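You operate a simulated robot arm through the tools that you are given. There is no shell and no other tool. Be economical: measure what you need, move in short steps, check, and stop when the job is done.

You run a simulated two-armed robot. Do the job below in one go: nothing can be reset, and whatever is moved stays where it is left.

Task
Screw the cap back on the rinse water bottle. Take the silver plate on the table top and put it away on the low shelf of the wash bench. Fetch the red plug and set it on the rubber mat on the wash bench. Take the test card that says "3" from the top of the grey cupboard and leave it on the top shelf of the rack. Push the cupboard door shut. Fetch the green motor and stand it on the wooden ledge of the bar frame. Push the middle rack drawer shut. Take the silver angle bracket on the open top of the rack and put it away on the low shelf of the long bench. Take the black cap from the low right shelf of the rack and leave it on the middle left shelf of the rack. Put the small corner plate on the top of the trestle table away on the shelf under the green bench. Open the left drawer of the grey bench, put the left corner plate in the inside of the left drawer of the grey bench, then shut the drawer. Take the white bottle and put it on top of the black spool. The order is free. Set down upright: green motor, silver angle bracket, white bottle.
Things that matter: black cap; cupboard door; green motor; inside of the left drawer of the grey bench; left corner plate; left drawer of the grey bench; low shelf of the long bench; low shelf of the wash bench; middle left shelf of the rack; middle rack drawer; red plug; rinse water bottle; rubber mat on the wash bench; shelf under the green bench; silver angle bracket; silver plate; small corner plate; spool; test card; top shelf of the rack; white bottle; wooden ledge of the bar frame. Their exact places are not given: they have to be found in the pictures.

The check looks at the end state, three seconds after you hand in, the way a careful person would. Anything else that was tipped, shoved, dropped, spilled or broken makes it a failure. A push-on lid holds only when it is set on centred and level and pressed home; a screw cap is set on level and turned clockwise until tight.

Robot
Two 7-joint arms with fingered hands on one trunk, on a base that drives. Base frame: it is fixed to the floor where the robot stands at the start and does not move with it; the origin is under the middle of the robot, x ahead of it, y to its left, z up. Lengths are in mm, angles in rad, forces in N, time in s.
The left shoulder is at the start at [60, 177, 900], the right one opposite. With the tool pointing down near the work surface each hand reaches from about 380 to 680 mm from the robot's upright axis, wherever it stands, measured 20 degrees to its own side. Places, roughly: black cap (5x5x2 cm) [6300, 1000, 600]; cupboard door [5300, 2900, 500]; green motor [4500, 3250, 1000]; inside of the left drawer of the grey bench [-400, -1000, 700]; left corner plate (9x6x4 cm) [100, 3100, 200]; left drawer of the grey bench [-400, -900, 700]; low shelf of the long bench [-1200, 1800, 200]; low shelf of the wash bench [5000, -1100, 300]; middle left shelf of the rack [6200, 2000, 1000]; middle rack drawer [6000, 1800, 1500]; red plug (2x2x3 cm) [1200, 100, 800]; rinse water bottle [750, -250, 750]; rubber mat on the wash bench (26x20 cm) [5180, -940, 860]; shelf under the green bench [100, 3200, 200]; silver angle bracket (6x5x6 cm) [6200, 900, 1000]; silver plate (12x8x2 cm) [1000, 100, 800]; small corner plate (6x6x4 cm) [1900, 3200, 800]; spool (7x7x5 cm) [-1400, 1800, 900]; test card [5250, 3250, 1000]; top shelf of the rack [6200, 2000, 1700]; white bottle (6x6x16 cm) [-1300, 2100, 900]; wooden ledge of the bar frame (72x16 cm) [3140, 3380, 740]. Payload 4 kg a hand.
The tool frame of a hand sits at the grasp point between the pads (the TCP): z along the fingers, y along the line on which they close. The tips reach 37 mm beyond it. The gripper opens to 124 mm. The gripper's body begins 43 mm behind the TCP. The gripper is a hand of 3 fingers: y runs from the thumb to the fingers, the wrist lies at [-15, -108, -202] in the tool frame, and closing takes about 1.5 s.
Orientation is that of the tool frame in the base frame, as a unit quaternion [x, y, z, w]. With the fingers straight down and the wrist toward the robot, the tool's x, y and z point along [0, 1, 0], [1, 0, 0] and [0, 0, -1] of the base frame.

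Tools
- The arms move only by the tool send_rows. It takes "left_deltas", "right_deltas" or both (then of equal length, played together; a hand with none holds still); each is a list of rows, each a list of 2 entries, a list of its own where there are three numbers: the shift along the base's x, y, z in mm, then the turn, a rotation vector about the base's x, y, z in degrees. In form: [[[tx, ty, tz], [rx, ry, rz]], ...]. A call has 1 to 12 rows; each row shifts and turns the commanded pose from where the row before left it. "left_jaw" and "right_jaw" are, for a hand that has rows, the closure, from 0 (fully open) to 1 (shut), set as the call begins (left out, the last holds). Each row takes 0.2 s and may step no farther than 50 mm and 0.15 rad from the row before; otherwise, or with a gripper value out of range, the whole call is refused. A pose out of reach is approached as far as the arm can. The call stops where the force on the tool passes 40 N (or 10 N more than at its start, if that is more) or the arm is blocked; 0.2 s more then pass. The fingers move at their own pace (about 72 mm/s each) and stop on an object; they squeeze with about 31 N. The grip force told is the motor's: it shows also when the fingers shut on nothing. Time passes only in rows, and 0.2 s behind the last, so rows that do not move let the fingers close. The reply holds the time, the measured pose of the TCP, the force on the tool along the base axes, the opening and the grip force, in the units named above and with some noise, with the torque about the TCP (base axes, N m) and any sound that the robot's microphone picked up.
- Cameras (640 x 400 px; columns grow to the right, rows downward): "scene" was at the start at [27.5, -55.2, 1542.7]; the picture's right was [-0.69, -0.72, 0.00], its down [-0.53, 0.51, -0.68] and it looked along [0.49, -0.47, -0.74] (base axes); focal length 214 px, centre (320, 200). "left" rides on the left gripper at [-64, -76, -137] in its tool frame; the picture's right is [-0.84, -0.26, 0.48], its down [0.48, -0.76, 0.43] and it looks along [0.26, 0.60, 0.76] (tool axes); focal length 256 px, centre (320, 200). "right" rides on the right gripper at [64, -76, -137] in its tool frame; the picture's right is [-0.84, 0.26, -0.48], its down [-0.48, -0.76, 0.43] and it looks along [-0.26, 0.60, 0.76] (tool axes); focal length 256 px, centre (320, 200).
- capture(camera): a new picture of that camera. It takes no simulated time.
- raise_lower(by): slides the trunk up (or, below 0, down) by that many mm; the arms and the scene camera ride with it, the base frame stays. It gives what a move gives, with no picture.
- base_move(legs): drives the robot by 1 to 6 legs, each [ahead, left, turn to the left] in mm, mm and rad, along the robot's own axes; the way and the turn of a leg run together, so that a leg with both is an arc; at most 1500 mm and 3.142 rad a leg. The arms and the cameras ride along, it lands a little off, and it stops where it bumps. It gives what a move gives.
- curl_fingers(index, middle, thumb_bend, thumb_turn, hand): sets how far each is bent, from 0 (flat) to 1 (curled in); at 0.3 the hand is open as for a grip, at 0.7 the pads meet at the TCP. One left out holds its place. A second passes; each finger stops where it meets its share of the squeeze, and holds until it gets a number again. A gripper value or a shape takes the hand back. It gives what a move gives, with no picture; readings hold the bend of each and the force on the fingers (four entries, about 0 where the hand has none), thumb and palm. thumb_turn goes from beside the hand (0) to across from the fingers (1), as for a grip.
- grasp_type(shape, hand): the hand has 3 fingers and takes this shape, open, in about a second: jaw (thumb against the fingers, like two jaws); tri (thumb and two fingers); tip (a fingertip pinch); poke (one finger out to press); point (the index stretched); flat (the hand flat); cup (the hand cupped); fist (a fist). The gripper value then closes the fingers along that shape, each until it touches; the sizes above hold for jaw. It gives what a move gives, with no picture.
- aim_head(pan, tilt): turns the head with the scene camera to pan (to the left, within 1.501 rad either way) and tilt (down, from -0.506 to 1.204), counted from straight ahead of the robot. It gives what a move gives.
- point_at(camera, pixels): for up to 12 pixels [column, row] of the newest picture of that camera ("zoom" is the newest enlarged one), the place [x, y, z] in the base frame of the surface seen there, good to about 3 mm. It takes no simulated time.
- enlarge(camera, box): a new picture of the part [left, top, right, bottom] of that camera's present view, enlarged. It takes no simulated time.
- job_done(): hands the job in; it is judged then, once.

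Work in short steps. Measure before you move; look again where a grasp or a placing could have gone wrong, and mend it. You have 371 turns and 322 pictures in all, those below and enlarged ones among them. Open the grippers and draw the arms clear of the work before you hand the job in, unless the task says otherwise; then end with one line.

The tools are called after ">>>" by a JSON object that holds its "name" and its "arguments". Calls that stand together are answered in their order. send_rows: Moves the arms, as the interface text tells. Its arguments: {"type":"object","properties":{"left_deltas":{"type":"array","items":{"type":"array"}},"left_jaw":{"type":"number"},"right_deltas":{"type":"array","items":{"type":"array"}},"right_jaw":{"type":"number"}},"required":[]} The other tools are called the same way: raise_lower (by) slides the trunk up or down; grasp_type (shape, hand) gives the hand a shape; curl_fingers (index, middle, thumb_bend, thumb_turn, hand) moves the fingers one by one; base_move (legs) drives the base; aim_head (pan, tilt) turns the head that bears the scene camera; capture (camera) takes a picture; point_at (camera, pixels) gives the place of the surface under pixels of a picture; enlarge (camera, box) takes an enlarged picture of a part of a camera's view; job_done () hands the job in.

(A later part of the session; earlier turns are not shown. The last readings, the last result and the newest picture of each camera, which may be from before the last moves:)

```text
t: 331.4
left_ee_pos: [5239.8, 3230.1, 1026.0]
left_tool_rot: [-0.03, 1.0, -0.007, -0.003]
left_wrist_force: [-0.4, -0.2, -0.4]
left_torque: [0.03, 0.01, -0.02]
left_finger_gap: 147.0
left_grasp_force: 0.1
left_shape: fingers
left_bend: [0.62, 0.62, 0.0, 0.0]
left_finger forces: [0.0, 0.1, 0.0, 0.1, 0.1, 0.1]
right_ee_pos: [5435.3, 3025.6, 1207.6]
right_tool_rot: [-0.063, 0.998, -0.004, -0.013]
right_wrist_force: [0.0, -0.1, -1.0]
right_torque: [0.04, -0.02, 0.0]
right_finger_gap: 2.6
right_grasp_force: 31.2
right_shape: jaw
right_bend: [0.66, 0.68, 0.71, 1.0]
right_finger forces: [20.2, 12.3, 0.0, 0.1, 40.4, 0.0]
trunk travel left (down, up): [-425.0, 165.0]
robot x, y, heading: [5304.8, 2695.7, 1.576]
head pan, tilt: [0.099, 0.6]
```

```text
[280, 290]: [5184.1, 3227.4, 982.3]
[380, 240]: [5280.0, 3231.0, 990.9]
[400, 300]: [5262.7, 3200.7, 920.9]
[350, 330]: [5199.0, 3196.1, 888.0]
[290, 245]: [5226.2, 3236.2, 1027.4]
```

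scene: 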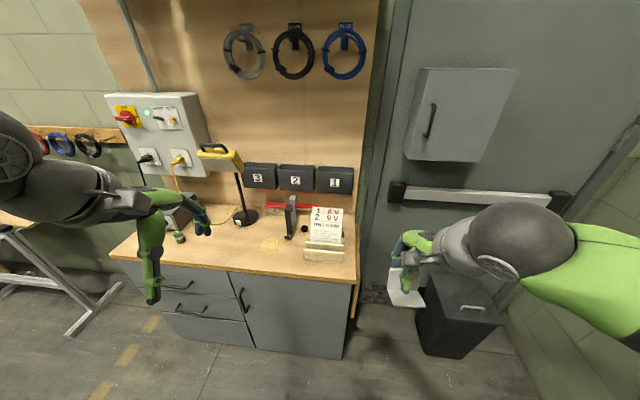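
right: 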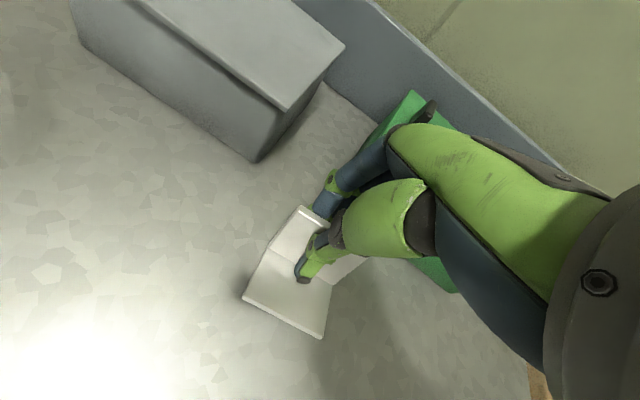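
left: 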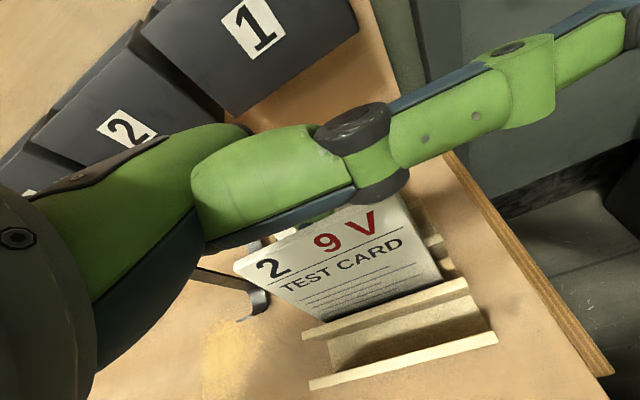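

I pull card 2 a bit further to its original upright line (y≈3217 at the top) and see if it stays.

>>> {"name": "send_rows", "arguments": {"left_deltas": [[[0, -8, 0], [0, 0, 0]], [[0, -8, 0], [0, 0, 0]], [[0, -6, 0], [0, 0, 0]], [[0, 0, 0], [0, 0, 0]], [[0, 8, 5], [0, 0, 0]], [[0, 6, 20], [0, 0, 0]], [[0, 0, 35], [0, 0, 0]], [[0, 0, 40], [0, 0, 0]]]}}

>>> {"name": "enlarge", "arguments": {"camera": "left", "box": [220, 180, 500, 400]}}

>>> {"name": "point_at", "arguments": {"camera": "zoom", "pixels": [[230, 220], [400, 160], [300, 300], [400, 230], [260, 150], [400, 80], [320, 340], [240, 180]]}}

```text
t: 333.2
left_ee_pos: [5239.5, 3221.1, 1125.1]
left_tool_rot: [-0.031, 0.999, -0.008, -0.004]
left_wrist_force: [-0.4, 0.7, -0.6]
left_torque: [0.05, 0.02, -0.03]
left_finger_gap: 146.9
left_grasp_force: 0.0
left_shape: fingers
left_bend: [0.62, 0.62, 0.0, 0.0]
left_finger forces: [0.0, 0.0, 0.0, 0.0, 0.0, 0.1]
right_ee_pos: [5434.9, 3025.1, 1206.8]
right_tool_rot: [-0.062, 0.998, -0.003, -0.014]
right_wrist_force: [0.0, -0.1, -0.9]
right_torque: [0.01, 0.01, 0.0]
right_finger_gap: 2.5
right_grasp_force: 31.3
right_shape: jaw
right_bend: [0.66, 0.68, 0.71, 1.0]
right_finger forces: [20.2, 12.3, 0.0, 0.0, 40.3, 0.1]
trunk travel left (down, up): [-425.0, 165.0]
robot x, y, heading: [5301.5, 2694.3, 1.578]
head pan, tilt: [0.099, 0.6]
```

```text
1.82 times, centred on (360, 290) of left
```

zoom: 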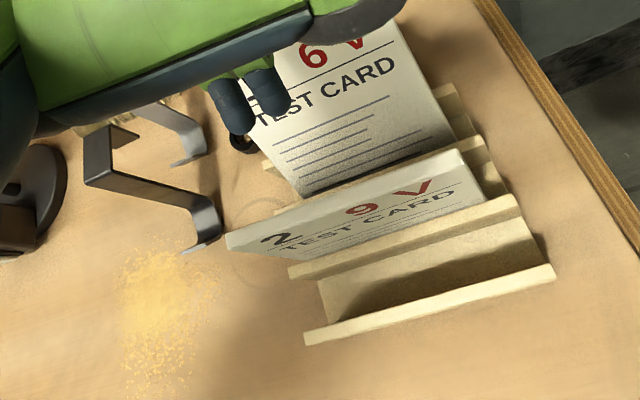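

```text
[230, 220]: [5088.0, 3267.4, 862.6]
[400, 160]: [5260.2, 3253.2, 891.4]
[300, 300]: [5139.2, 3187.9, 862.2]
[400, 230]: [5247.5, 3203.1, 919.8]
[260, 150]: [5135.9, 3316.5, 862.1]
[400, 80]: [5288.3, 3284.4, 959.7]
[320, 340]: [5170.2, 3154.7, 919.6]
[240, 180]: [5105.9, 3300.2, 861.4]
```

>>> {"name": "point_at", "arguments": {"camera": "zoom", "pixels": [[240, 232], [350, 195], [450, 160], [300, 235], [420, 200], [300, 255], [280, 170], [430, 110]]}}

>>> {"name": "enlarge", "arguments": {"camera": "scene", "box": [280, 180, 380, 270]}}

```text
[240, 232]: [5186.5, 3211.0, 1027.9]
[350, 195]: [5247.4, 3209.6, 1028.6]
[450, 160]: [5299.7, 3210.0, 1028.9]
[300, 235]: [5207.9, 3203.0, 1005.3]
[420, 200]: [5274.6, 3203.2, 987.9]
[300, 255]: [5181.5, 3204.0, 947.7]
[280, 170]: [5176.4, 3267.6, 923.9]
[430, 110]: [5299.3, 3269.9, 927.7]
```

```text
4.44 times, centred on (330, 225) of scene
```

zoom: 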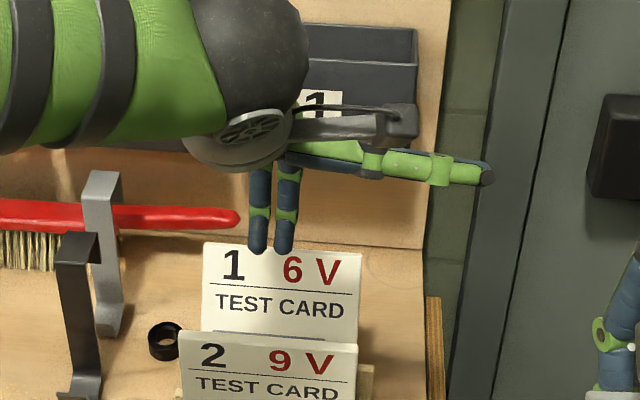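

Card 2 stands upright again. I do the same for card 1: go behind it (TCP y≈3338), descend, and pull to TCP y≈3253.

>>> {"name": "send_rows", "arguments": {"left_deltas": [[[0, 40, 0], [0, 0, 0]], [[0, 40, 0], [0, 0, 0]], [[0, 37, 0], [0, 0, 0]], [[0, 0, 0], [0, 0, 0]]]}}

>>> {"name": "capture", "arguments": {"camera": "left"}}

>>> {"name": "enlarge", "arguments": {"camera": "scene", "box": [270, 140, 390, 260]}}

```text
t: 334.2
left_ee_pos: [5240.5, 3338.8, 1124.9]
left_tool_rot: [-0.031, 0.999, -0.006, -0.004]
left_wrist_force: [0.1, -0.7, -0.5]
left_torque: [0.03, 0.02, -0.01]
left_finger_gap: 147.0
left_grasp_force: 0.0
left_shape: fingers
left_bend: [0.62, 0.62, 0.0, 0.0]
left_finger forces: [0.0, 0.1, 0.1, 0.1, 0.1, 0.0]
right_ee_pos: [5435.4, 3026.5, 1207.0]
right_tool_rot: [-0.063, 0.998, -0.004, -0.013]
right_wrist_force: [0.9, 0.6, -1.4]
right_torque: [-0.01, 0.01, 0.0]
right_finger_gap: 3.0
right_grasp_force: 31.6
right_shape: jaw
right_bend: [0.66, 0.68, 0.71, 1.0]
right_finger forces: [20.2, 12.2, 0.0, 0.0, 40.2, 0.1]
trunk travel left (down, up): [-425.0, 165.0]
robot x, y, heading: [5306.3, 2691.7, 1.576]
head pan, tilt: [0.099, 0.6]
```

```text
144 pictures are left
```

left: 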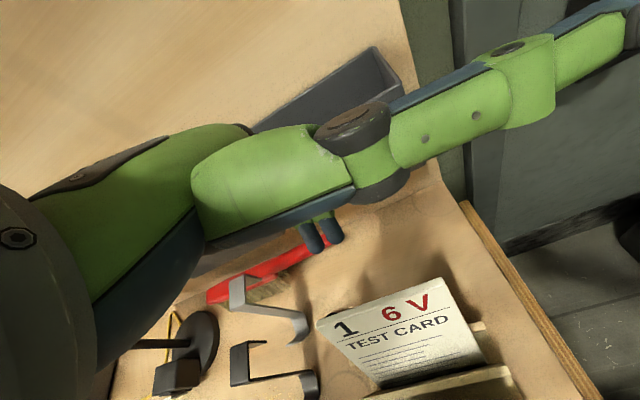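

```text
3.33 times, centred on (330, 200) of scene
```

zoom: 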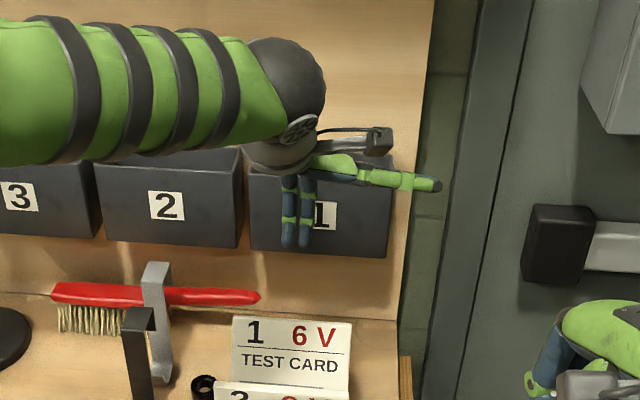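

>>> {"name": "point_at", "arguments": {"camera": "left", "pixels": [[330, 320], [430, 283], [380, 300], [400, 340], [315, 250], [335, 240], [330, 250]]}}

```text
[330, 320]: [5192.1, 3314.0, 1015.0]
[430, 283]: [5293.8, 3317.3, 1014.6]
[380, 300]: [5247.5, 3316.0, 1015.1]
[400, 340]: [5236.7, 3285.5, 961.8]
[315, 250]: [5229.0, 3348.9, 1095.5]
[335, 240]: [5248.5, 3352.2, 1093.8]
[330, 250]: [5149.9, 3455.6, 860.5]
```

Fingertips are behind card 1 (inner y≈3350 vs card back ≈3325). I descend and pull.

>>> {"name": "send_rows", "arguments": {"left_deltas": [[[0, 0, -40], [0, 0, 0]], [[0, 0, -35], [0, 0, 0]], [[0, 0, -25], [0, 0, 0]], [[0, 0, 0], [0, 0, 0]]]}}

>>> {"name": "send_rows", "arguments": {"left_deltas": [[[0, -12, 0], [0, 0, 0]], [[0, -12, 0], [0, 0, 0]], [[0, -12, 0], [0, 0, 0]], [[0, -12, 0], [0, 0, 0]], [[0, -12, 0], [0, 0, 0]], [[0, -10, 0], [0, 0, 0]], [[0, -8, 0], [0, 0, 0]], [[0, -6, 0], [0, 0, 0]], [[0, 0, 0], [0, 0, 0]]]}}

>>> {"name": "capture", "arguments": {"camera": "left"}}

```text
t: 335.2
left_ee_pos: [5240.9, 3339.5, 1023.2]
left_tool_rot: [-0.03, 1.0, -0.006, -0.003]
left_wrist_force: [-0.6, 0.6, -0.5]
left_torque: [-0.02, 0.01, -0.01]
left_finger_gap: 147.5
left_grasp_force: 0.0
left_shape: fingers
left_bend: [0.62, 0.62, 0.0, 0.0]
left_finger forces: [0.0, 0.0, 0.1, 0.0, 0.1, 0.1]
right_ee_pos: [5435.4, 3025.0, 1206.4]
right_tool_rot: [-0.063, 0.998, -0.004, -0.013]
right_wrist_force: [0.5, -0.2, -0.2]
right_torque: [0.0, 0.01, 0.02]
right_finger_gap: 2.7
right_grasp_force: 31.3
right_shape: jaw
right_bend: [0.66, 0.68, 0.71, 1.0]
right_finger forces: [20.2, 12.3, 0.0, 0.0, 40.2, 0.0]
trunk travel left (down, up): [-425.0, 165.0]
robot x, y, heading: [5303.8, 2694.1, 1.577]
head pan, tilt: [0.099, 0.6]
```

```text
t: 337.2
left_ee_pos: [5239.9, 3254.6, 1023.8]
left_tool_rot: [-0.03, 1.0, -0.007, -0.003]
left_wrist_force: [0.2, 0.0, -0.2]
left_torque: [0.01, 0.02, -0.02]
left_finger_gap: 146.9
left_grasp_force: 0.1
left_shape: fingers
left_bend: [0.62, 0.62, 0.0, 0.0]
left_finger forces: [0.1, 0.0, 0.0, 0.0, 0.0, 0.0]
right_ee_pos: [5435.4, 3025.4, 1206.8]
right_tool_rot: [-0.063, 0.998, -0.003, -0.012]
right_wrist_force: [-0.2, -0.1, -0.9]
right_torque: [-0.01, -0.01, 0.0]
right_finger_gap: 2.7
right_grasp_force: 31.1
right_shape: jaw
right_bend: [0.66, 0.68, 0.71, 1.0]
right_finger forces: [20.2, 12.3, 0.0, 0.0, 40.2, 0.0]
trunk travel left (down, up): [-425.0, 165.0]
robot x, y, heading: [5303.2, 2691.7, 1.581]
head pan, tilt: [0.099, 0.6]
```

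```text
142 pictures are left
```

left: 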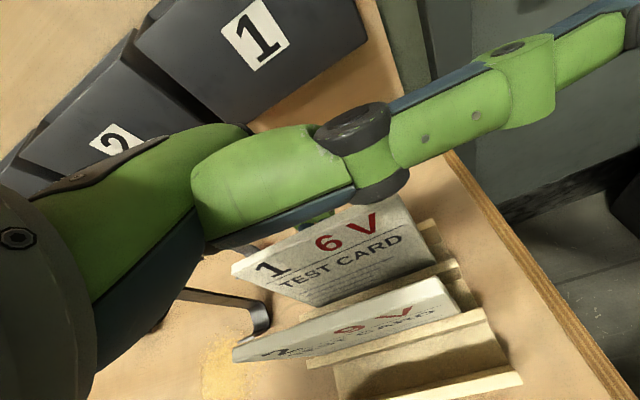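

>>> {"name": "point_at", "arguments": {"camera": "left", "pixels": [[260, 265], [370, 225], [310, 300], [400, 260], [300, 250], [330, 330], [250, 355]]}}

```text
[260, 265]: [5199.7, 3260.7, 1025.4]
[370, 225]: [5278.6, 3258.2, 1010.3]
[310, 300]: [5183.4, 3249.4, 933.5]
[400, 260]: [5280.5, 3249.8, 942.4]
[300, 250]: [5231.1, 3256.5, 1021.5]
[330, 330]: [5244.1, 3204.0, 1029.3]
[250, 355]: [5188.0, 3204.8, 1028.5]
```

Card 1 is back at its original line. I release (back +10, up) and verify.

>>> {"name": "send_rows", "arguments": {"left_deltas": [[[0, 8, 0], [0, 0, 0]], [[0, 6, 10], [0, 0, 0]], [[0, 0, 30], [0, 0, 0]], [[0, 0, 40], [0, 0, 0]], [[-20, 0, 40], [0, 0, 0]], [[-40, -20, 0], [0, 0, 0]], [[-40, -20, 0], [0, 0, 0]]]}}

>>> {"name": "enlarge", "arguments": {"camera": "scene", "box": [280, 180, 380, 270]}}

>>> {"name": "capture", "arguments": {"camera": "left"}}

```text
t: 338.9
left_ee_pos: [5141.4, 3230.3, 1143.9]
left_tool_rot: [-0.03, 1.0, -0.007, -0.002]
left_wrist_force: [0.7, 0.3, 0.2]
left_torque: [-0.01, -0.03, -0.01]
left_finger_gap: 147.3
left_grasp_force: 0.1
left_shape: fingers
left_bend: [0.62, 0.62, 0.0, 0.0]
left_finger forces: [0.1, 0.0, 0.1, 0.0, 0.0, 0.0]
right_ee_pos: [5435.2, 3025.7, 1207.4]
right_tool_rot: [-0.062, 0.998, -0.004, -0.013]
right_wrist_force: [0.4, -0.4, -1.0]
right_torque: [-0.01, -0.03, -0.02]
right_finger_gap: 2.7
right_grasp_force: 31.6
right_shape: jaw
right_bend: [0.66, 0.68, 0.71, 1.0]
right_finger forces: [20.1, 12.4, 0.1, 0.0, 40.1, 0.0]
trunk travel left (down, up): [-425.0, 165.0]
robot x, y, heading: [5302.5, 2696.4, 1.578]
head pan, tilt: [0.099, 0.6]
```

```text
4.44 times, centred on (330, 225) of scene
```

zoom: 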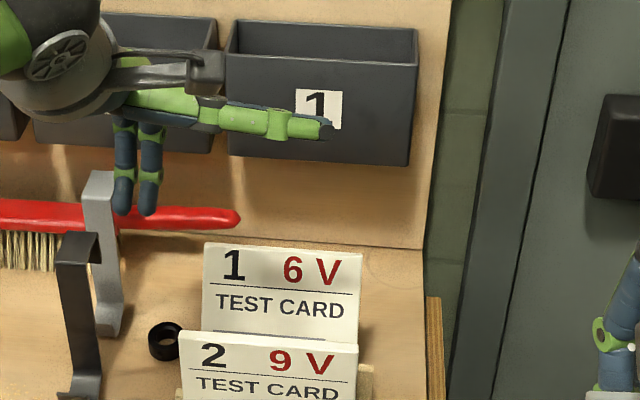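

```text
140 pictures are left
```

left: 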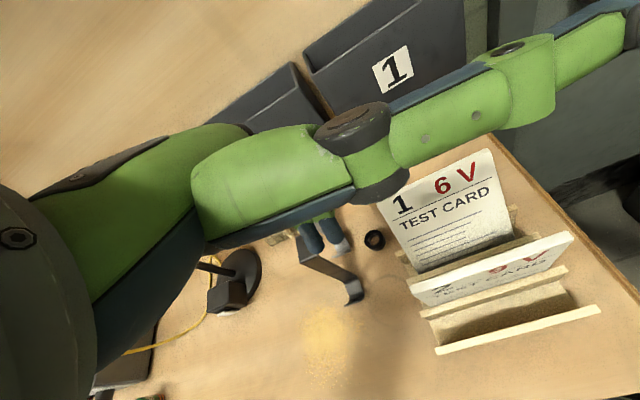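

>>> {"name": "point_at", "arguments": {"camera": "left", "pixels": [[400, 200], [485, 160], [430, 240], [500, 220], [420, 290], [570, 240], [520, 258]]}}

```text
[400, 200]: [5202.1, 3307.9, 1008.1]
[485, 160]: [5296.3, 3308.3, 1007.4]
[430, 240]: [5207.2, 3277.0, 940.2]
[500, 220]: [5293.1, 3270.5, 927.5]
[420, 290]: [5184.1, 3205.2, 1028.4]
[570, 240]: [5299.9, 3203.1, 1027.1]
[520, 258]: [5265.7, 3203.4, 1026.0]
```

Card 1 fell back; it needs to be pulled just past vertical as with card 2. I repeat with a final TCP y≈3246.

>>> {"name": "send_rows", "arguments": {"left_deltas": [[[40, 40, 0], [0, 0, 0]], [[40, 40, 0], [0, 0, 0]], [[19, 29, 0], [0, 0, 0]], [[0, 0, -40], [0, 0, 0]], [[0, 0, -45], [0, 0, 0]], [[0, 0, -35], [0, 0, 0]], [[0, 0, 0], [0, 0, 0]]]}}

>>> {"name": "send_rows", "arguments": {"left_deltas": [[[0, -12, 0], [0, 0, 0]], [[0, -12, 0], [0, 0, 0]], [[0, -12, 0], [0, 0, 0]], [[0, -12, 0], [0, 0, 0]], [[0, -12, 0], [0, 0, 0]], [[0, -10, 0], [0, 0, 0]], [[0, -8, 0], [0, 0, 0]], [[0, -6, 0], [0, 0, 0]], [[0, -5, 0], [0, 0, 0]], [[0, -4, 0], [0, 0, 0]], [[0, 0, 0], [0, 0, 0]]]}}

>>> {"name": "send_rows", "arguments": {"left_deltas": [[[0, 10, 0], [0, 0, 0]], [[0, 8, 10], [0, 0, 0]], [[0, 0, 30], [0, 0, 0]], [[0, 0, 40], [0, 0, 0]], [[-20, 0, 40], [0, 0, 0]], [[-40, -20, 0], [0, 0, 0]], [[-40, -20, 0], [0, 0, 0]]]}}

>>> {"name": "capture", "arguments": {"camera": "left"}}

```text
refused: row 1 steps farther than a row can; nothing moved
```

```text
t: 341.2
left_ee_pos: [5140.7, 3134.5, 1143.4]
left_tool_rot: [-0.031, 0.999, -0.008, -0.003]
left_wrist_force: [0.5, -0.1, 0.2]
left_torque: [-0.01, 0.02, 0.02]
left_finger_gap: 147.0
left_grasp_force: 0.0
left_shape: fingers
left_bend: [0.62, 0.62, 0.0, 0.0]
left_finger forces: [0.0, 0.0, 0.0, 0.0, 0.0, 0.0]
right_ee_pos: [5434.8, 3025.5, 1206.6]
right_tool_rot: [-0.063, 0.998, -0.003, -0.013]
right_wrist_force: [-0.2, 0.2, -1.4]
right_torque: [0.02, 0.03, 0.03]
right_finger_gap: 2.5
right_grasp_force: 30.8
right_shape: jaw
right_bend: [0.66, 0.68, 0.71, 1.0]
right_finger forces: [20.2, 12.3, 0.0, 0.1, 39.9, 0.0]
trunk travel left (down, up): [-425.0, 165.0]
robot x, y, heading: [5302.6, 2692.6, 1.578]
head pan, tilt: [0.099, 0.6]
```

```text
t: 342.9
left_ee_pos: [5039.8, 3113.8, 1263.1]
left_tool_rot: [-0.032, 0.999, -0.007, -0.003]
left_wrist_force: [0.3, -0.5, 0.5]
left_torque: [0.0, -0.02, -0.02]
left_finger_gap: 146.7
left_grasp_force: 0.2
left_shape: fingers
left_bend: [0.62, 0.62, 0.0, 0.0]
left_finger forces: [0.0, 0.1, 0.1, 0.1, 0.1, 0.0]
right_ee_pos: [5435.3, 3025.3, 1207.1]
right_tool_rot: [-0.062, 0.998, -0.004, -0.012]
right_wrist_force: [1.0, 1.2, -0.5]
right_torque: [0.03, 0.0, 0.01]
right_finger_gap: 2.7
right_grasp_force: 31.0
right_shape: jaw
right_bend: [0.66, 0.68, 0.71, 1.0]
right_finger forces: [20.1, 12.3, 0.1, 0.1, 39.8, 0.0]
trunk travel left (down, up): [-425.0, 165.0]
robot x, y, heading: [5304.0, 2693.8, 1.574]
head pan, tilt: [0.099, 0.6]
```

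```text
139 pictures are left
```

left: 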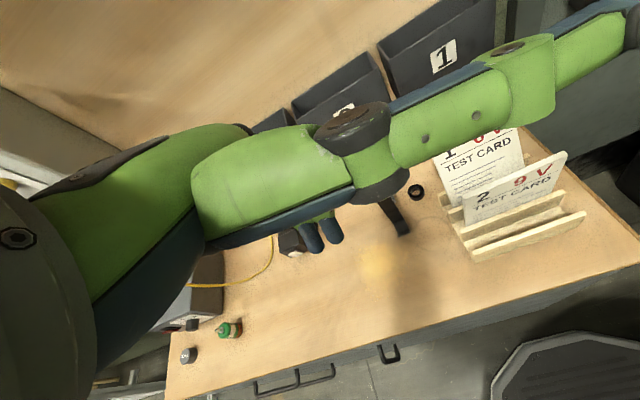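

That first call was refused, so only free-air moves happened. I redo the approach with legal steps.

>>> {"name": "send_rows", "arguments": {"left_deltas": [[[25, 28, -14], [0, 0, 0]], [[25, 28, -14], [0, 0, 0]], [[25, 28, -14], [0, 0, 0]], [[25, 28, -14], [0, 0, 0]], [[25, 28, -14], [0, 0, 0]], [[25, 28, -14], [0, 0, 0]], [[25, 28, -14], [0, 0, 0]], [[25, 29, -14], [0, 0, 0]], [[0, 0, -45], [0, 0, 0]], [[0, 0, -45], [0, 0, 0]], [[0, 0, -36], [0, 0, 0]], [[0, 0, 0], [0, 0, 0]]]}}

```text
t: 345.4
left_ee_pos: [5239.6, 3338.1, 1024.5]
left_tool_rot: [-0.03, 1.0, -0.006, -0.002]
left_wrist_force: [0.3, -0.1, 0.0]
left_torque: [-0.01, 0.04, 0.0]
left_finger_gap: 146.9
left_grasp_force: 0.1
left_shape: fingers
left_bend: [0.62, 0.62, 0.0, 0.0]
left_finger forces: [0.0, 0.0, 0.0, 0.0, 0.0, 0.1]
right_ee_pos: [5435.1, 3025.6, 1207.2]
right_tool_rot: [-0.063, 0.998, -0.003, -0.012]
right_wrist_force: [-0.5, 0.2, -1.4]
right_torque: [0.03, 0.0, 0.03]
right_finger_gap: 2.7
right_grasp_force: 31.5
right_shape: jaw
right_bend: [0.66, 0.68, 0.71, 1.0]
right_finger forces: [20.0, 12.3, 0.0, 0.0, 39.6, 0.0]
trunk travel left (down, up): [-425.0, 165.0]
robot x, y, heading: [5302.6, 2692.3, 1.575]
head pan, tilt: [0.099, 0.6]
```

In place behind card 1. I pull 92 mm to y≈3246 and then release upward.

>>> {"name": "send_rows", "arguments": {"left_deltas": [[[0, -12, 0], [0, 0, 0]], [[0, -12, 0], [0, 0, 0]], [[0, -12, 0], [0, 0, 0]], [[0, -12, 0], [0, 0, 0]], [[0, -12, 0], [0, 0, 0]], [[0, -10, 0], [0, 0, 0]], [[0, -8, 0], [0, 0, 0]], [[0, -6, 0], [0, 0, 0]], [[0, -5, 0], [0, 0, 0]], [[0, -4, 0], [0, 0, 0]], [[0, 0, 0], [0, 0, 0]]]}}

>>> {"name": "send_rows", "arguments": {"left_deltas": [[[0, 10, 0], [0, 0, 0]], [[0, 8, 10], [0, 0, 0]], [[0, 0, 30], [0, 0, 0]], [[0, 0, 40], [0, 0, 0]], [[-20, 0, 40], [0, 0, 0]], [[-40, -20, 0], [0, 0, 0]], [[-40, -20, 0], [0, 0, 0]]]}}

>>> {"name": "capture", "arguments": {"camera": "left"}}

```text
t: 347.9
left_ee_pos: [5238.4, 3244.7, 1026.2]
left_tool_rot: [-0.031, 0.999, -0.007, -0.002]
left_wrist_force: [-0.7, -0.5, -0.7]
left_torque: [-0.04, -0.01, 0.04]
left_finger_gap: 146.9
left_grasp_force: 0.0
left_shape: fingers
left_bend: [0.62, 0.62, 0.0, 0.0]
left_finger forces: [0.0, 0.0, 0.1, 0.0, 0.0, 0.1]
right_ee_pos: [5435.1, 3026.1, 1206.9]
right_tool_rot: [-0.062, 0.998, -0.003, -0.012]
right_wrist_force: [0.2, 0.1, -1.2]
right_torque: [0.03, -0.03, -0.03]
right_finger_gap: 2.7
right_grasp_force: 30.9
right_shape: jaw
right_bend: [0.66, 0.68, 0.71, 1.0]
right_finger forces: [20.1, 12.3, 0.0, 0.1, 39.4, 0.0]
trunk travel left (down, up): [-425.0, 165.0]
robot x, y, heading: [5304.5, 2692.6, 1.58]
head pan, tilt: [0.099, 0.6]
```

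```text
t: 349.4
left_ee_pos: [5138.2, 3223.0, 1146.4]
left_tool_rot: [-0.029, 1.0, -0.006, -0.003]
left_wrist_force: [-0.2, 0.1, 0.7]
left_torque: [0.0, -0.01, 0.02]
left_finger_gap: 147.0
left_grasp_force: 0.0
left_shape: fingers
left_bend: [0.62, 0.62, 0.0, 0.0]
left_finger forces: [0.0, 0.0, 0.0, 0.0, 0.0, 0.1]
right_ee_pos: [5434.5, 3025.2, 1207.6]
right_tool_rot: [-0.062, 0.998, -0.003, -0.013]
right_wrist_force: [0.1, 0.4, -0.3]
right_torque: [0.01, 0.0, 0.0]
right_finger_gap: 2.7
right_grasp_force: 31.2
right_shape: jaw
right_bend: [0.66, 0.68, 0.71, 1.0]
right_finger forces: [20.2, 12.3, 0.0, 0.0, 39.3, 0.0]
trunk travel left (down, up): [-425.0, 165.0]
robot x, y, heading: [5302.7, 2691.4, 1.579]
head pan, tilt: [0.099, 0.6]
```

```text
138 pictures are left
```

left: 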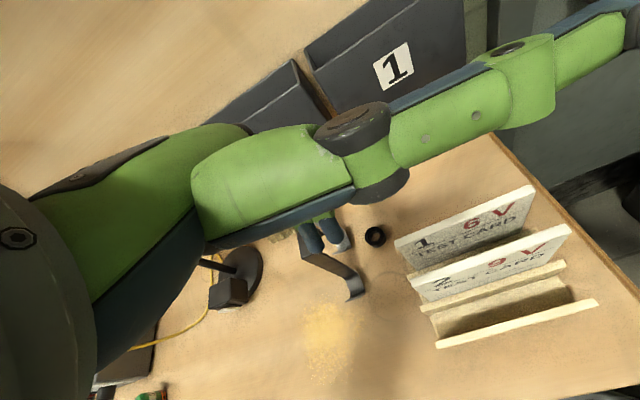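

Both remaining cards stand upright. Now the green motor: I switch the left hand to jaw, back off, move left and look.

>>> {"name": "grasp_type", "arguments": {"hand": "left", "shape": "jaw"}}

>>> {"name": "base_move", "arguments": {"legs": [[-350, 0, 0], [0, 590, 0]]}}

>>> {"name": "aim_head", "arguments": {"pan": 0.1, "tilt": 0.6}}

>>> {"name": "capture", "arguments": {"camera": "scene"}}

>>> {"name": "capture", "arguments": {"camera": "left"}}

```text
t: 350.4
left_ee_pos: [5138.0, 3224.0, 1146.8]
left_tool_rot: [-0.03, 1.0, -0.006, -0.002]
left_wrist_force: [-0.9, 0.1, -0.3]
left_torque: [0.02, 0.01, -0.01]
left_finger_gap: 124.3
left_grasp_force: 0.0
left_shape: jaw
left_bend: [0.3, 0.3, 0.3, 0.97]
left_finger forces: [0.0, 0.0, 0.0, 0.1, 0.0, 0.0]
right_ee_pos: [5435.4, 3025.5, 1207.5]
right_tool_rot: [-0.064, 0.998, -0.004, -0.013]
right_wrist_force: [0.3, -0.4, -1.4]
right_torque: [-0.03, 0.02, -0.02]
right_finger_gap: 2.9
right_grasp_force: 30.7
right_shape: jaw
right_bend: [0.66, 0.68, 0.71, 1.0]
right_finger forces: [20.0, 12.3, 0.0, 0.0, 39.3, 0.0]
trunk travel left (down, up): [-425.0, 165.0]
robot x, y, heading: [5302.2, 2692.0, 1.58]
head pan, tilt: [0.099, 0.6]
```

```text
t: 355.6
left_ee_pos: [4545.3, 2865.7, 1146.3]
left_tool_rot: [-0.034, 0.999, -0.007, -0.002]
left_wrist_force: [-0.9, -0.6, 0.0]
left_torque: [0.0, -0.01, 0.0]
left_finger_gap: 123.9
left_grasp_force: 0.0
left_shape: jaw
left_bend: [0.3, 0.3, 0.3, 0.97]
left_finger forces: [0.0, 0.0, 0.1, 0.0, 0.0, 0.0]
right_ee_pos: [4843.3, 2668.5, 1207.6]
right_tool_rot: [-0.067, 0.998, -0.003, -0.013]
right_wrist_force: [0.2, 0.2, -0.7]
right_torque: [-0.01, -0.02, 0.02]
right_finger_gap: 2.6
right_grasp_force: 30.5
right_shape: jaw
right_bend: [0.66, 0.68, 0.71, 1.0]
right_finger forces: [20.1, 12.3, 0.1, 0.1, 40.3, 0.1]
trunk travel left (down, up): [-425.0, 165.0]
robot x, y, heading: [4715.3, 2333.8, 1.583]
head pan, tilt: [0.099, 0.6]
```

```text
t: 356.2
left_ee_pos: [4545.7, 2865.7, 1146.8]
left_tool_rot: [-0.033, 0.999, -0.008, -0.002]
left_wrist_force: [0.1, -0.5, -0.5]
left_torque: [-0.01, 0.02, 0.01]
left_finger_gap: 123.9
left_grasp_force: 0.1
left_shape: jaw
left_bend: [0.3, 0.3, 0.3, 0.97]
left_finger forces: [0.1, 0.0, 0.0, 0.1, 0.1, 0.0]
right_ee_pos: [4845.1, 2669.7, 1207.6]
right_tool_rot: [-0.067, 0.998, -0.003, -0.013]
right_wrist_force: [-0.4, 0.2, -0.8]
right_torque: [0.01, 0.01, -0.01]
right_finger_gap: 2.6
right_grasp_force: 31.6
right_shape: jaw
right_bend: [0.66, 0.68, 0.71, 1.0]
right_finger forces: [20.1, 12.4, 0.0, 0.1, 40.3, 0.1]
trunk travel left (down, up): [-425.0, 165.0]
robot x, y, heading: [4715.9, 2337.2, 1.581]
head pan, tilt: [0.099, 0.6]
```

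```text
137 pictures are left
```

scene: 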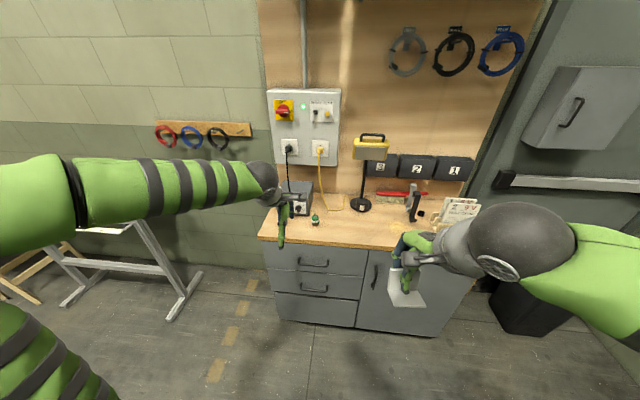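

```text
136 pictures are left
```

left: 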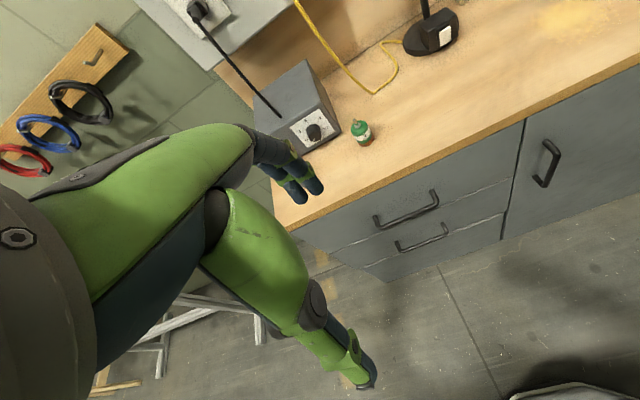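

>>> {"name": "enlarge", "arguments": {"camera": "left", "box": [300, 70, 460, 170]}}

>>> {"name": "point_at", "arguments": {"camera": "zoom", "pixels": [[225, 215], [247, 240], [270, 215], [250, 210], [248, 280], [252, 305], [160, 200], [60, 280], [250, 195]]}}

>>> {"name": "enlarge", "arguments": {"camera": "scene", "box": [250, 120, 400, 260]}}

```text
4.00 times, centred on (380, 120) of left
```

zoom: 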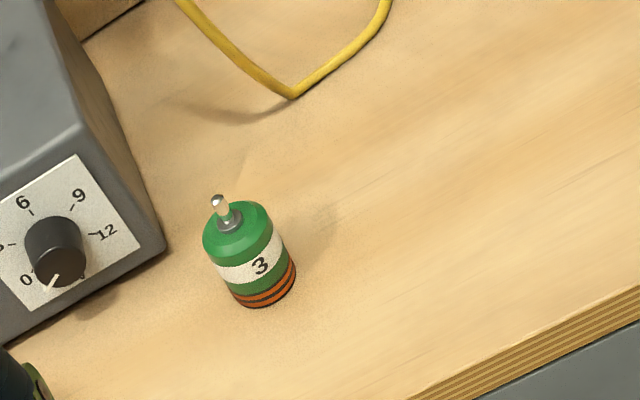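

```text
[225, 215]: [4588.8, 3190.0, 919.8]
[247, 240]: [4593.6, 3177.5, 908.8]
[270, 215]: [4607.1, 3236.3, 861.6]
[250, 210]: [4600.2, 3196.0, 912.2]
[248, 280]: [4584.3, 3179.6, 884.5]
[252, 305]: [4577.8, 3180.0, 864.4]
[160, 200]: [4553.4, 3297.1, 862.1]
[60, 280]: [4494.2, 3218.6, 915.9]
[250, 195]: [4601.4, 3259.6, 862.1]
```

```text
2.86 times, centred on (325, 190) of scene
```

zoom: 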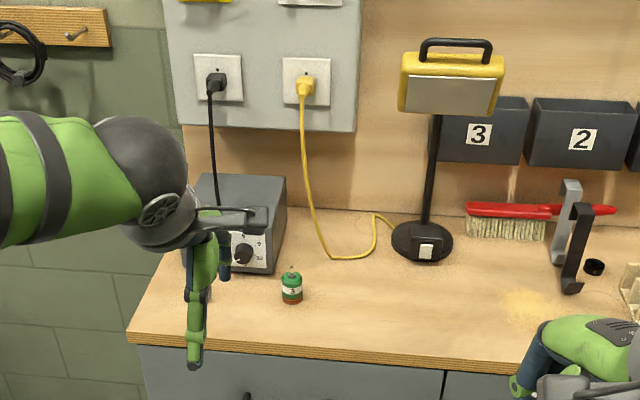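

>>> {"name": "point_at", "arguments": {"camera": "left", "pixels": [[339, 129], [322, 103], [306, 62], [335, 105], [256, 92], [290, 118]]}}

```text
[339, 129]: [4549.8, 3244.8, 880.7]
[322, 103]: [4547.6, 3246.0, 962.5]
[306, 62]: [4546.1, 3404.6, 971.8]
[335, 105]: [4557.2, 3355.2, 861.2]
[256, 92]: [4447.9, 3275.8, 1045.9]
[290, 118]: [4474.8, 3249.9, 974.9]
```

Motor centre ≈ (4590,3192), top 912, power unit edge at x=4550. I drive 250 mm closer and bring the left hand above it.

>>> {"name": "base_move", "arguments": {"legs": [[250, 0, -0.01]]}}

>>> {"name": "send_rows", "arguments": {"left_deltas": [[[15, 25, -20], [0, 0, 0]], [[15, 25, -20], [0, 0, 0]], [[14, 20, -20], [0, 0, 0]], [[0, 0, -40], [0, 0, 0]], [[0, 0, 0], [0, 0, 0]]], "left_jaw": 0.4}}

>>> {"name": "capture", "arguments": {"camera": "left"}}

```text
t: 358.0
left_ee_pos: [4548.4, 3116.2, 1146.9]
left_tool_rot: [-0.03, 1.0, -0.008, -0.003]
left_wrist_force: [0.1, -0.1, 0.1]
left_torque: [-0.04, -0.05, 0.0]
left_finger_gap: 124.0
left_grasp_force: 0.1
left_shape: jaw
left_bend: [0.3, 0.3, 0.3, 0.97]
left_finger forces: [0.0, 0.0, 0.0, 0.0, 0.0, 0.0]
right_ee_pos: [4845.9, 2917.6, 1205.9]
right_tool_rot: [-0.062, 0.998, -0.003, -0.013]
right_wrist_force: [0.6, -0.1, -0.9]
right_torque: [-0.01, 0.04, 0.01]
right_finger_gap: 2.8
right_grasp_force: 30.9
right_shape: jaw
right_bend: [0.66, 0.68, 0.71, 1.0]
right_finger forces: [20.2, 12.4, 0.0, 0.1, 40.3, 0.0]
trunk travel left (down, up): [-425.0, 165.0]
robot x, y, heading: [4716.5, 2582.3, 1.575]
head pan, tilt: [0.099, 0.6]
```

```text
t: 359.2
left_ee_pos: [4595.3, 3186.7, 1046.6]
left_tool_rot: [-0.029, 1.0, -0.007, -0.002]
left_wrist_force: [-0.5, -0.2, -0.3]
left_torque: [-0.01, 0.01, 0.01]
left_finger_gap: 74.7
left_grasp_force: 0.0
left_shape: jaw
left_bend: [0.38, 0.42, 0.53, 0.99]
left_finger forces: [0.0, 0.0, 0.0, 0.0, 0.0, 0.0]
right_ee_pos: [4844.1, 2915.8, 1206.4]
right_tool_rot: [-0.062, 0.998, -0.003, -0.013]
right_wrist_force: [0.5, 0.0, -0.4]
right_torque: [-0.01, 0.0, 0.02]
right_finger_gap: 2.7
right_grasp_force: 30.8
right_shape: jaw
right_bend: [0.66, 0.68, 0.71, 1.0]
right_finger forces: [20.2, 12.4, 0.0, 0.0, 40.2, 0.0]
trunk travel left (down, up): [-425.0, 165.0]
robot x, y, heading: [4713.3, 2585.2, 1.574]
head pan, tilt: [0.099, 0.6]
```

```text
133 pictures are left
```

left: 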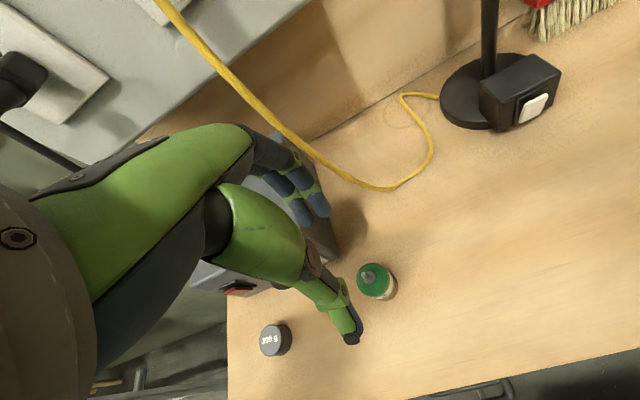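

>>> {"name": "enlarge", "arguments": {"camera": "left", "box": [330, 240, 430, 320]}}

>>> {"name": "point_at", "arguments": {"camera": "zoom", "pixels": [[235, 180], [185, 170], [300, 200], [240, 130], [235, 235], [270, 150], [210, 225]]}}

```text
5.00 times, centred on (380, 280) of left
```

zoom: 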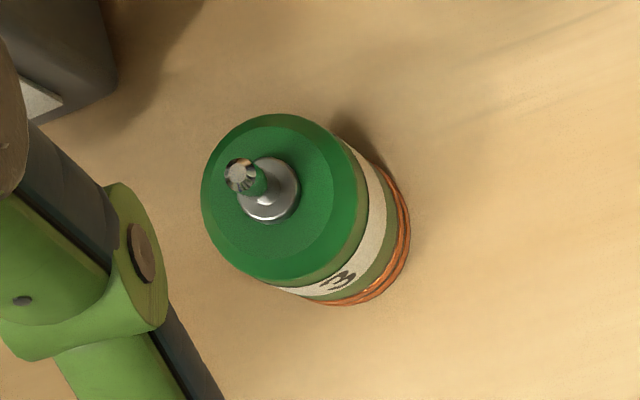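

```text
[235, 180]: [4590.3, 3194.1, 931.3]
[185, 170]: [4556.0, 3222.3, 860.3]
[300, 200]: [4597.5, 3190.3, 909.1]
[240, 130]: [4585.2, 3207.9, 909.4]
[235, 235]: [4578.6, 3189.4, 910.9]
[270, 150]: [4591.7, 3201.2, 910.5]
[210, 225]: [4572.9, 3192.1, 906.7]
```

Motor axis (4589,3193). I shift (-6,+3), descend to z≈904 and close.

>>> {"name": "send_rows", "arguments": {"left_deltas": [[[-6, 3, -40], [0, 0, 0]], [[0, 0, -40], [0, 0, 0]], [[0, 0, -40], [0, 0, 0]], [[0, 0, -22], [0, 0, 0]], [[0, 0, 0], [0, 0, 0]]]}}

>>> {"name": "send_rows", "arguments": {"left_deltas": [[[0, 0, 0], [0, 0, 0]], [[0, 0, 0], [0, 0, 0]], [[0, 0, 0], [0, 0, 0]], [[0, 0, 0], [0, 0, 0]], [[0, 0, 0], [0, 0, 0]], [[0, 0, 0], [0, 0, 0]]], "left_jaw": 1}}

>>> {"name": "capture", "arguments": {"camera": "left"}}

```text
t: 360.4
left_ee_pos: [4586.3, 3189.4, 905.2]
left_tool_rot: [-0.03, 1.0, -0.007, -0.002]
left_wrist_force: [0.6, -0.3, -0.1]
left_torque: [-0.04, 0.01, -0.01]
left_finger_gap: 74.9
left_grasp_force: 0.0
left_shape: jaw
left_bend: [0.38, 0.42, 0.53, 0.99]
left_finger forces: [0.0, 0.1, 0.0, 0.0, 0.0, 0.0]
right_ee_pos: [4844.2, 2915.2, 1207.3]
right_tool_rot: [-0.062, 0.998, -0.004, -0.012]
right_wrist_force: [-1.3, -0.2, -1.8]
right_torque: [0.02, -0.03, 0.01]
right_finger_gap: 2.6
right_grasp_force: 30.9
right_shape: jaw
right_bend: [0.66, 0.68, 0.71, 1.0]
right_finger forces: [20.1, 12.3, 0.0, 0.0, 40.2, 0.0]
trunk travel left (down, up): [-425.0, 165.0]
robot x, y, heading: [4709.0, 2583.0, 1.578]
head pan, tilt: [0.099, 0.6]
```

```text
t: 361.8
left_ee_pos: [4587.0, 3187.9, 905.6]
left_tool_rot: [-0.03, 1.0, -0.007, -0.002]
left_wrist_force: [-1.8, 2.2, 20.9]
left_torque: [0.62, 0.09, 0.08]
left_finger_gap: 34.9
left_grasp_force: 31.2
left_shape: jaw
left_bend: [0.49, 0.55, 0.62, 1.0]
left_finger forces: [24.4, 14.2, 0.0, 0.0, 40.7, 0.0]
right_ee_pos: [4845.0, 2915.1, 1207.5]
right_tool_rot: [-0.062, 0.998, -0.003, -0.014]
right_wrist_force: [-0.2, 0.4, -0.6]
right_torque: [0.02, -0.02, -0.04]
right_finger_gap: 2.8
right_grasp_force: 30.7
right_shape: jaw
right_bend: [0.66, 0.68, 0.71, 1.0]
right_finger forces: [20.1, 12.4, 0.0, 0.0, 40.2, 0.0]
trunk travel left (down, up): [-425.0, 165.0]
robot x, y, heading: [4711.8, 2583.9, 1.58]
head pan, tilt: [0.099, 0.6]
```

```text
131 pictures are left
```

left: 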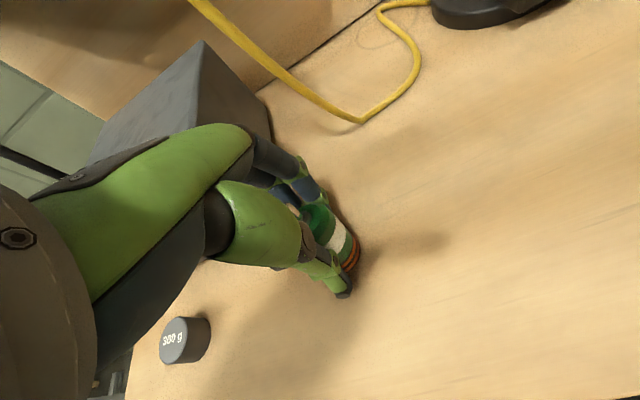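

Motor gripped. I lift slowly and check.

>>> {"name": "send_rows", "arguments": {"left_deltas": [[[0, 0, 6], [0, 0, 0]], [[0, 0, 14], [0, 0, 0]], [[0, 0, 30], [0, 0, 0]], [[0, 0, 40], [0, 0, 0]], [[0, 0, 40], [0, 0, 0]], [[0, 0, 40], [0, 0, 0]], [[0, 0, 0], [0, 0, 0]]]}}

>>> {"name": "enlarge", "arguments": {"camera": "left", "box": [250, 150, 410, 330]}}

>>> {"name": "enlarge", "arguments": {"camera": "scene", "box": [220, 100, 360, 240]}}

```text
t: 363.4
left_ee_pos: [4587.9, 3187.1, 1073.7]
left_tool_rot: [-0.03, 1.0, -0.007, -0.003]
left_wrist_force: [0.6, -0.1, -1.8]
left_torque: [-0.01, 0.0, 0.03]
left_finger_gap: 32.8
left_grasp_force: 31.1
left_shape: jaw
left_bend: [0.5, 0.56, 0.62, 1.0]
left_finger forces: [24.0, 12.0, 0.1, 0.1, 36.8, 0.1]
right_ee_pos: [4845.7, 2917.5, 1206.6]
right_tool_rot: [-0.062, 0.998, -0.003, -0.012]
right_wrist_force: [-1.0, 0.5, -1.5]
right_torque: [-0.02, 0.02, 0.02]
right_finger_gap: 2.5
right_grasp_force: 31.0
right_shape: jaw
right_bend: [0.66, 0.68, 0.71, 1.0]
right_finger forces: [20.1, 12.4, 0.1, 0.0, 40.1, 0.1]
trunk travel left (down, up): [-425.0, 165.0]
robot x, y, heading: [4710.4, 2586.1, 1.57]
head pan, tilt: [0.099, 0.6]
```

```text
2.22 times, centred on (330, 240) of left
```

zoom: 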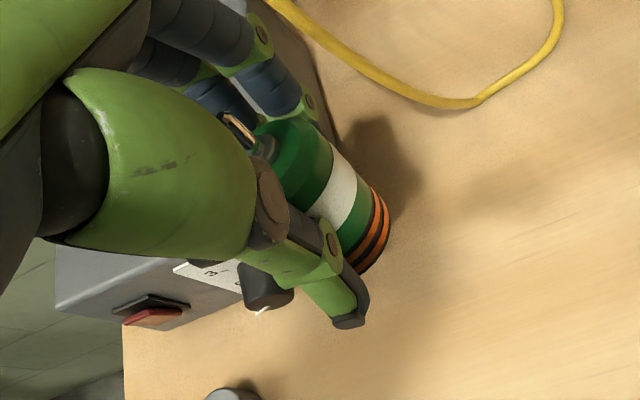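

```text
2.86 times, centred on (290, 170) of scene
```

zoom: 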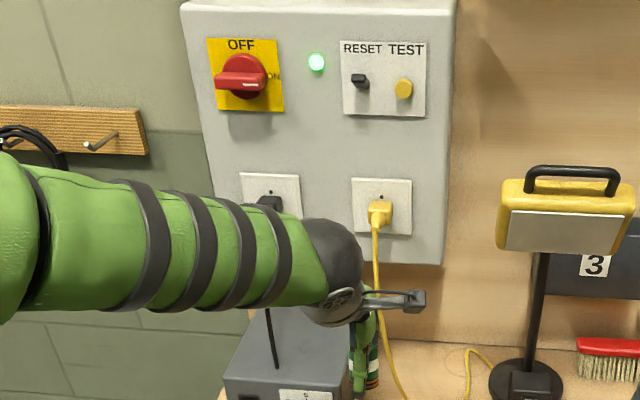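

Motor held upright. I back off and drive toward the bar frame at (3140,3380).

>>> {"name": "base_move", "arguments": {"legs": [[-450, 0, 0], [0, 1300, 0]]}}

>>> {"name": "aim_head", "arguments": {"pan": 0.2, "tilt": 0.45}}

>>> {"name": "capture", "arguments": {"camera": "scene"}}

```text
t: 372.1
left_ee_pos: [3319.2, 2744.4, 1073.2]
left_tool_rot: [-0.026, 1.0, -0.008, -0.003]
left_wrist_force: [0.2, -0.7, -1.2]
left_torque: [-0.03, -0.04, -0.03]
left_finger_gap: 32.7
left_grasp_force: 31.2
left_shape: jaw
left_bend: [0.5, 0.56, 0.62, 1.0]
left_finger forces: [24.0, 11.9, 0.1, 0.1, 36.7, 0.0]
right_ee_pos: [3573.0, 2471.6, 1206.7]
right_tool_rot: [-0.059, 0.998, -0.003, -0.013]
right_wrist_force: [-0.9, -1.0, -0.2]
right_torque: [-0.01, -0.03, -0.01]
right_finger_gap: 2.7
right_grasp_force: 31.1
right_shape: jaw
right_bend: [0.66, 0.68, 0.71, 1.0]
right_finger forces: [20.1, 12.4, 0.0, 0.0, 40.2, 0.0]
trunk travel left (down, up): [-425.0, 165.0]
robot x, y, heading: [3437.2, 2142.1, 1.569]
head pan, tilt: [0.099, 0.6]
```

```text
t: 372.8
left_ee_pos: [3319.3, 2744.5, 1072.8]
left_tool_rot: [-0.027, 1.0, -0.007, -0.003]
left_wrist_force: [0.2, 0.1, -1.9]
left_torque: [-0.03, 0.01, 0.01]
left_finger_gap: 32.5
left_grasp_force: 30.4
left_shape: jaw
left_bend: [0.5, 0.56, 0.62, 1.0]
left_finger forces: [24.0, 11.8, 0.0, 0.0, 36.7, 0.0]
right_ee_pos: [3573.7, 2472.6, 1207.0]
right_tool_rot: [-0.058, 0.998, -0.003, -0.013]
right_wrist_force: [-0.4, -0.1, -0.1]
right_torque: [-0.03, -0.02, -0.05]
right_finger_gap: 2.7
right_grasp_force: 30.9
right_shape: jaw
right_bend: [0.66, 0.68, 0.71, 1.0]
right_finger forces: [20.1, 12.4, 0.0, 0.0, 40.1, 0.1]
trunk travel left (down, up): [-425.0, 165.0]
robot x, y, heading: [3436.9, 2138.7, 1.568]
head pan, tilt: [0.201, 0.45]
```

```text
128 pictures are left
```

scene: 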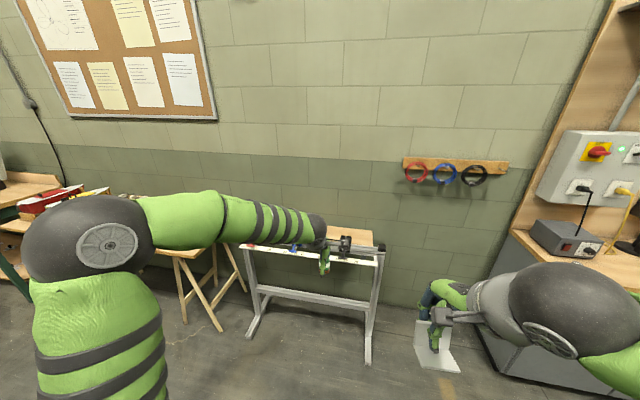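

>>> {"name": "enlarge", "arguments": {"camera": "scene", "box": [230, 210, 400, 290]}}

>>> {"name": "capture", "arguments": {"camera": "left"}}

```text
3.76 times, centred on (315, 250) of scene
```

zoom: 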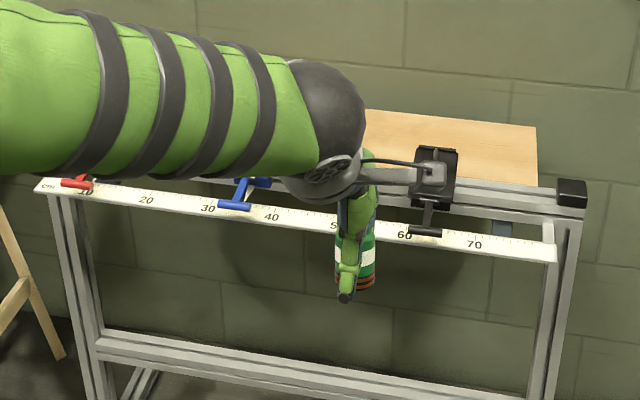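

```text
126 pictures are left
```

left: 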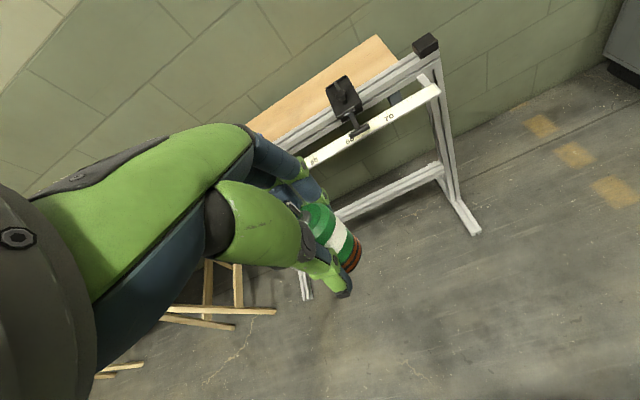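

>>> {"name": "point_at", "arguments": {"camera": "zoom", "pixels": [[470, 135], [530, 180], [380, 120], [535, 130], [500, 200], [435, 160], [570, 190], [530, 250], [250, 185], [80, 185], [410, 150]]}}

```text
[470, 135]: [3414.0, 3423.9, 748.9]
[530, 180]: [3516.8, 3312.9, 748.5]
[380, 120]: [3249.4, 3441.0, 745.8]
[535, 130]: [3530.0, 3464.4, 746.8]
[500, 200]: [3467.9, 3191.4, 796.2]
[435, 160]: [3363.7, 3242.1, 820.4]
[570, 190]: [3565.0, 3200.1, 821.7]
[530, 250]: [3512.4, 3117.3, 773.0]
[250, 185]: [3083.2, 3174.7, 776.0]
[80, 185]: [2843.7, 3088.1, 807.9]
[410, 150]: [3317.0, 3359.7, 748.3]
```

>>> {"name": "point_at", "arguments": {"camera": "scene", "pixels": [[368, 360], [250, 335], [372, 300], [300, 295], [340, 305]]}}

```text
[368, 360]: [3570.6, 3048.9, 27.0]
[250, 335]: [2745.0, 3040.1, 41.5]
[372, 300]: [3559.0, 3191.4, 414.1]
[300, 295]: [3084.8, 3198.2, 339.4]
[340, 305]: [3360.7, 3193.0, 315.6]
```

Ledge is free around (3440,3390), z≈747. I drive to bring the motor above it (stopping short of the frame foot at y≈3045).

>>> {"name": "base_move", "arguments": {"legs": [[628, -121, 0]]}}

>>> {"name": "capture", "arguments": {"camera": "left"}}

>>> {"name": "capture", "arguments": {"camera": "scene"}}

```text
t: 376.4
left_ee_pos: [3415.6, 3306.9, 1072.5]
left_tool_rot: [-0.055, 0.998, -0.008, -0.004]
left_wrist_force: [0.3, -0.5, -2.7]
left_torque: [-0.01, 0.0, -0.03]
left_finger_gap: 32.3
left_grasp_force: 31.1
left_shape: jaw
left_bend: [0.5, 0.56, 0.62, 1.0]
left_finger forces: [23.9, 11.9, 0.0, 0.1, 36.8, 0.1]
right_ee_pos: [3685.7, 3048.9, 1206.7]
right_tool_rot: [-0.087, 0.996, -0.004, -0.013]
right_wrist_force: [-0.1, 0.1, -0.8]
right_torque: [0.03, 0.0, -0.03]
right_finger_gap: 2.5
right_grasp_force: 30.5
right_shape: jaw
right_bend: [0.66, 0.68, 0.71, 1.0]
right_finger forces: [20.2, 12.5, 0.0, 0.1, 39.8, 0.1]
trunk travel left (down, up): [-425.0, 165.0]
robot x, y, heading: [3569.4, 2708.7, 1.621]
head pan, tilt: [0.201, 0.45]
stopped in leg 1: the robot was blocked; the commanded pose is now the measured one
```

```text
125 pictures are left
```

left: 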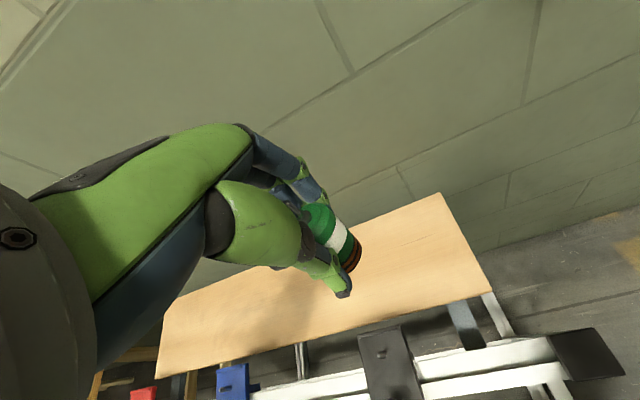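

```text
124 pictures are left
```

scene: 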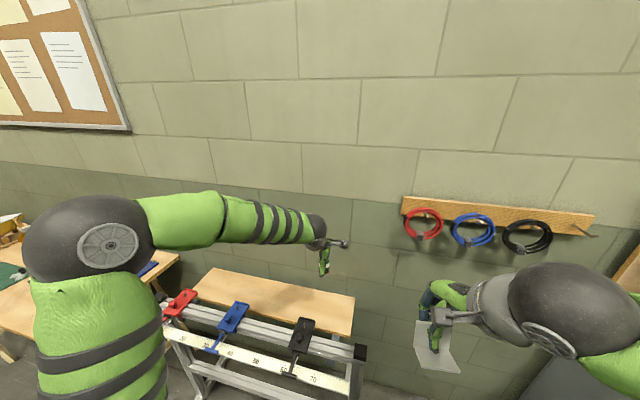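

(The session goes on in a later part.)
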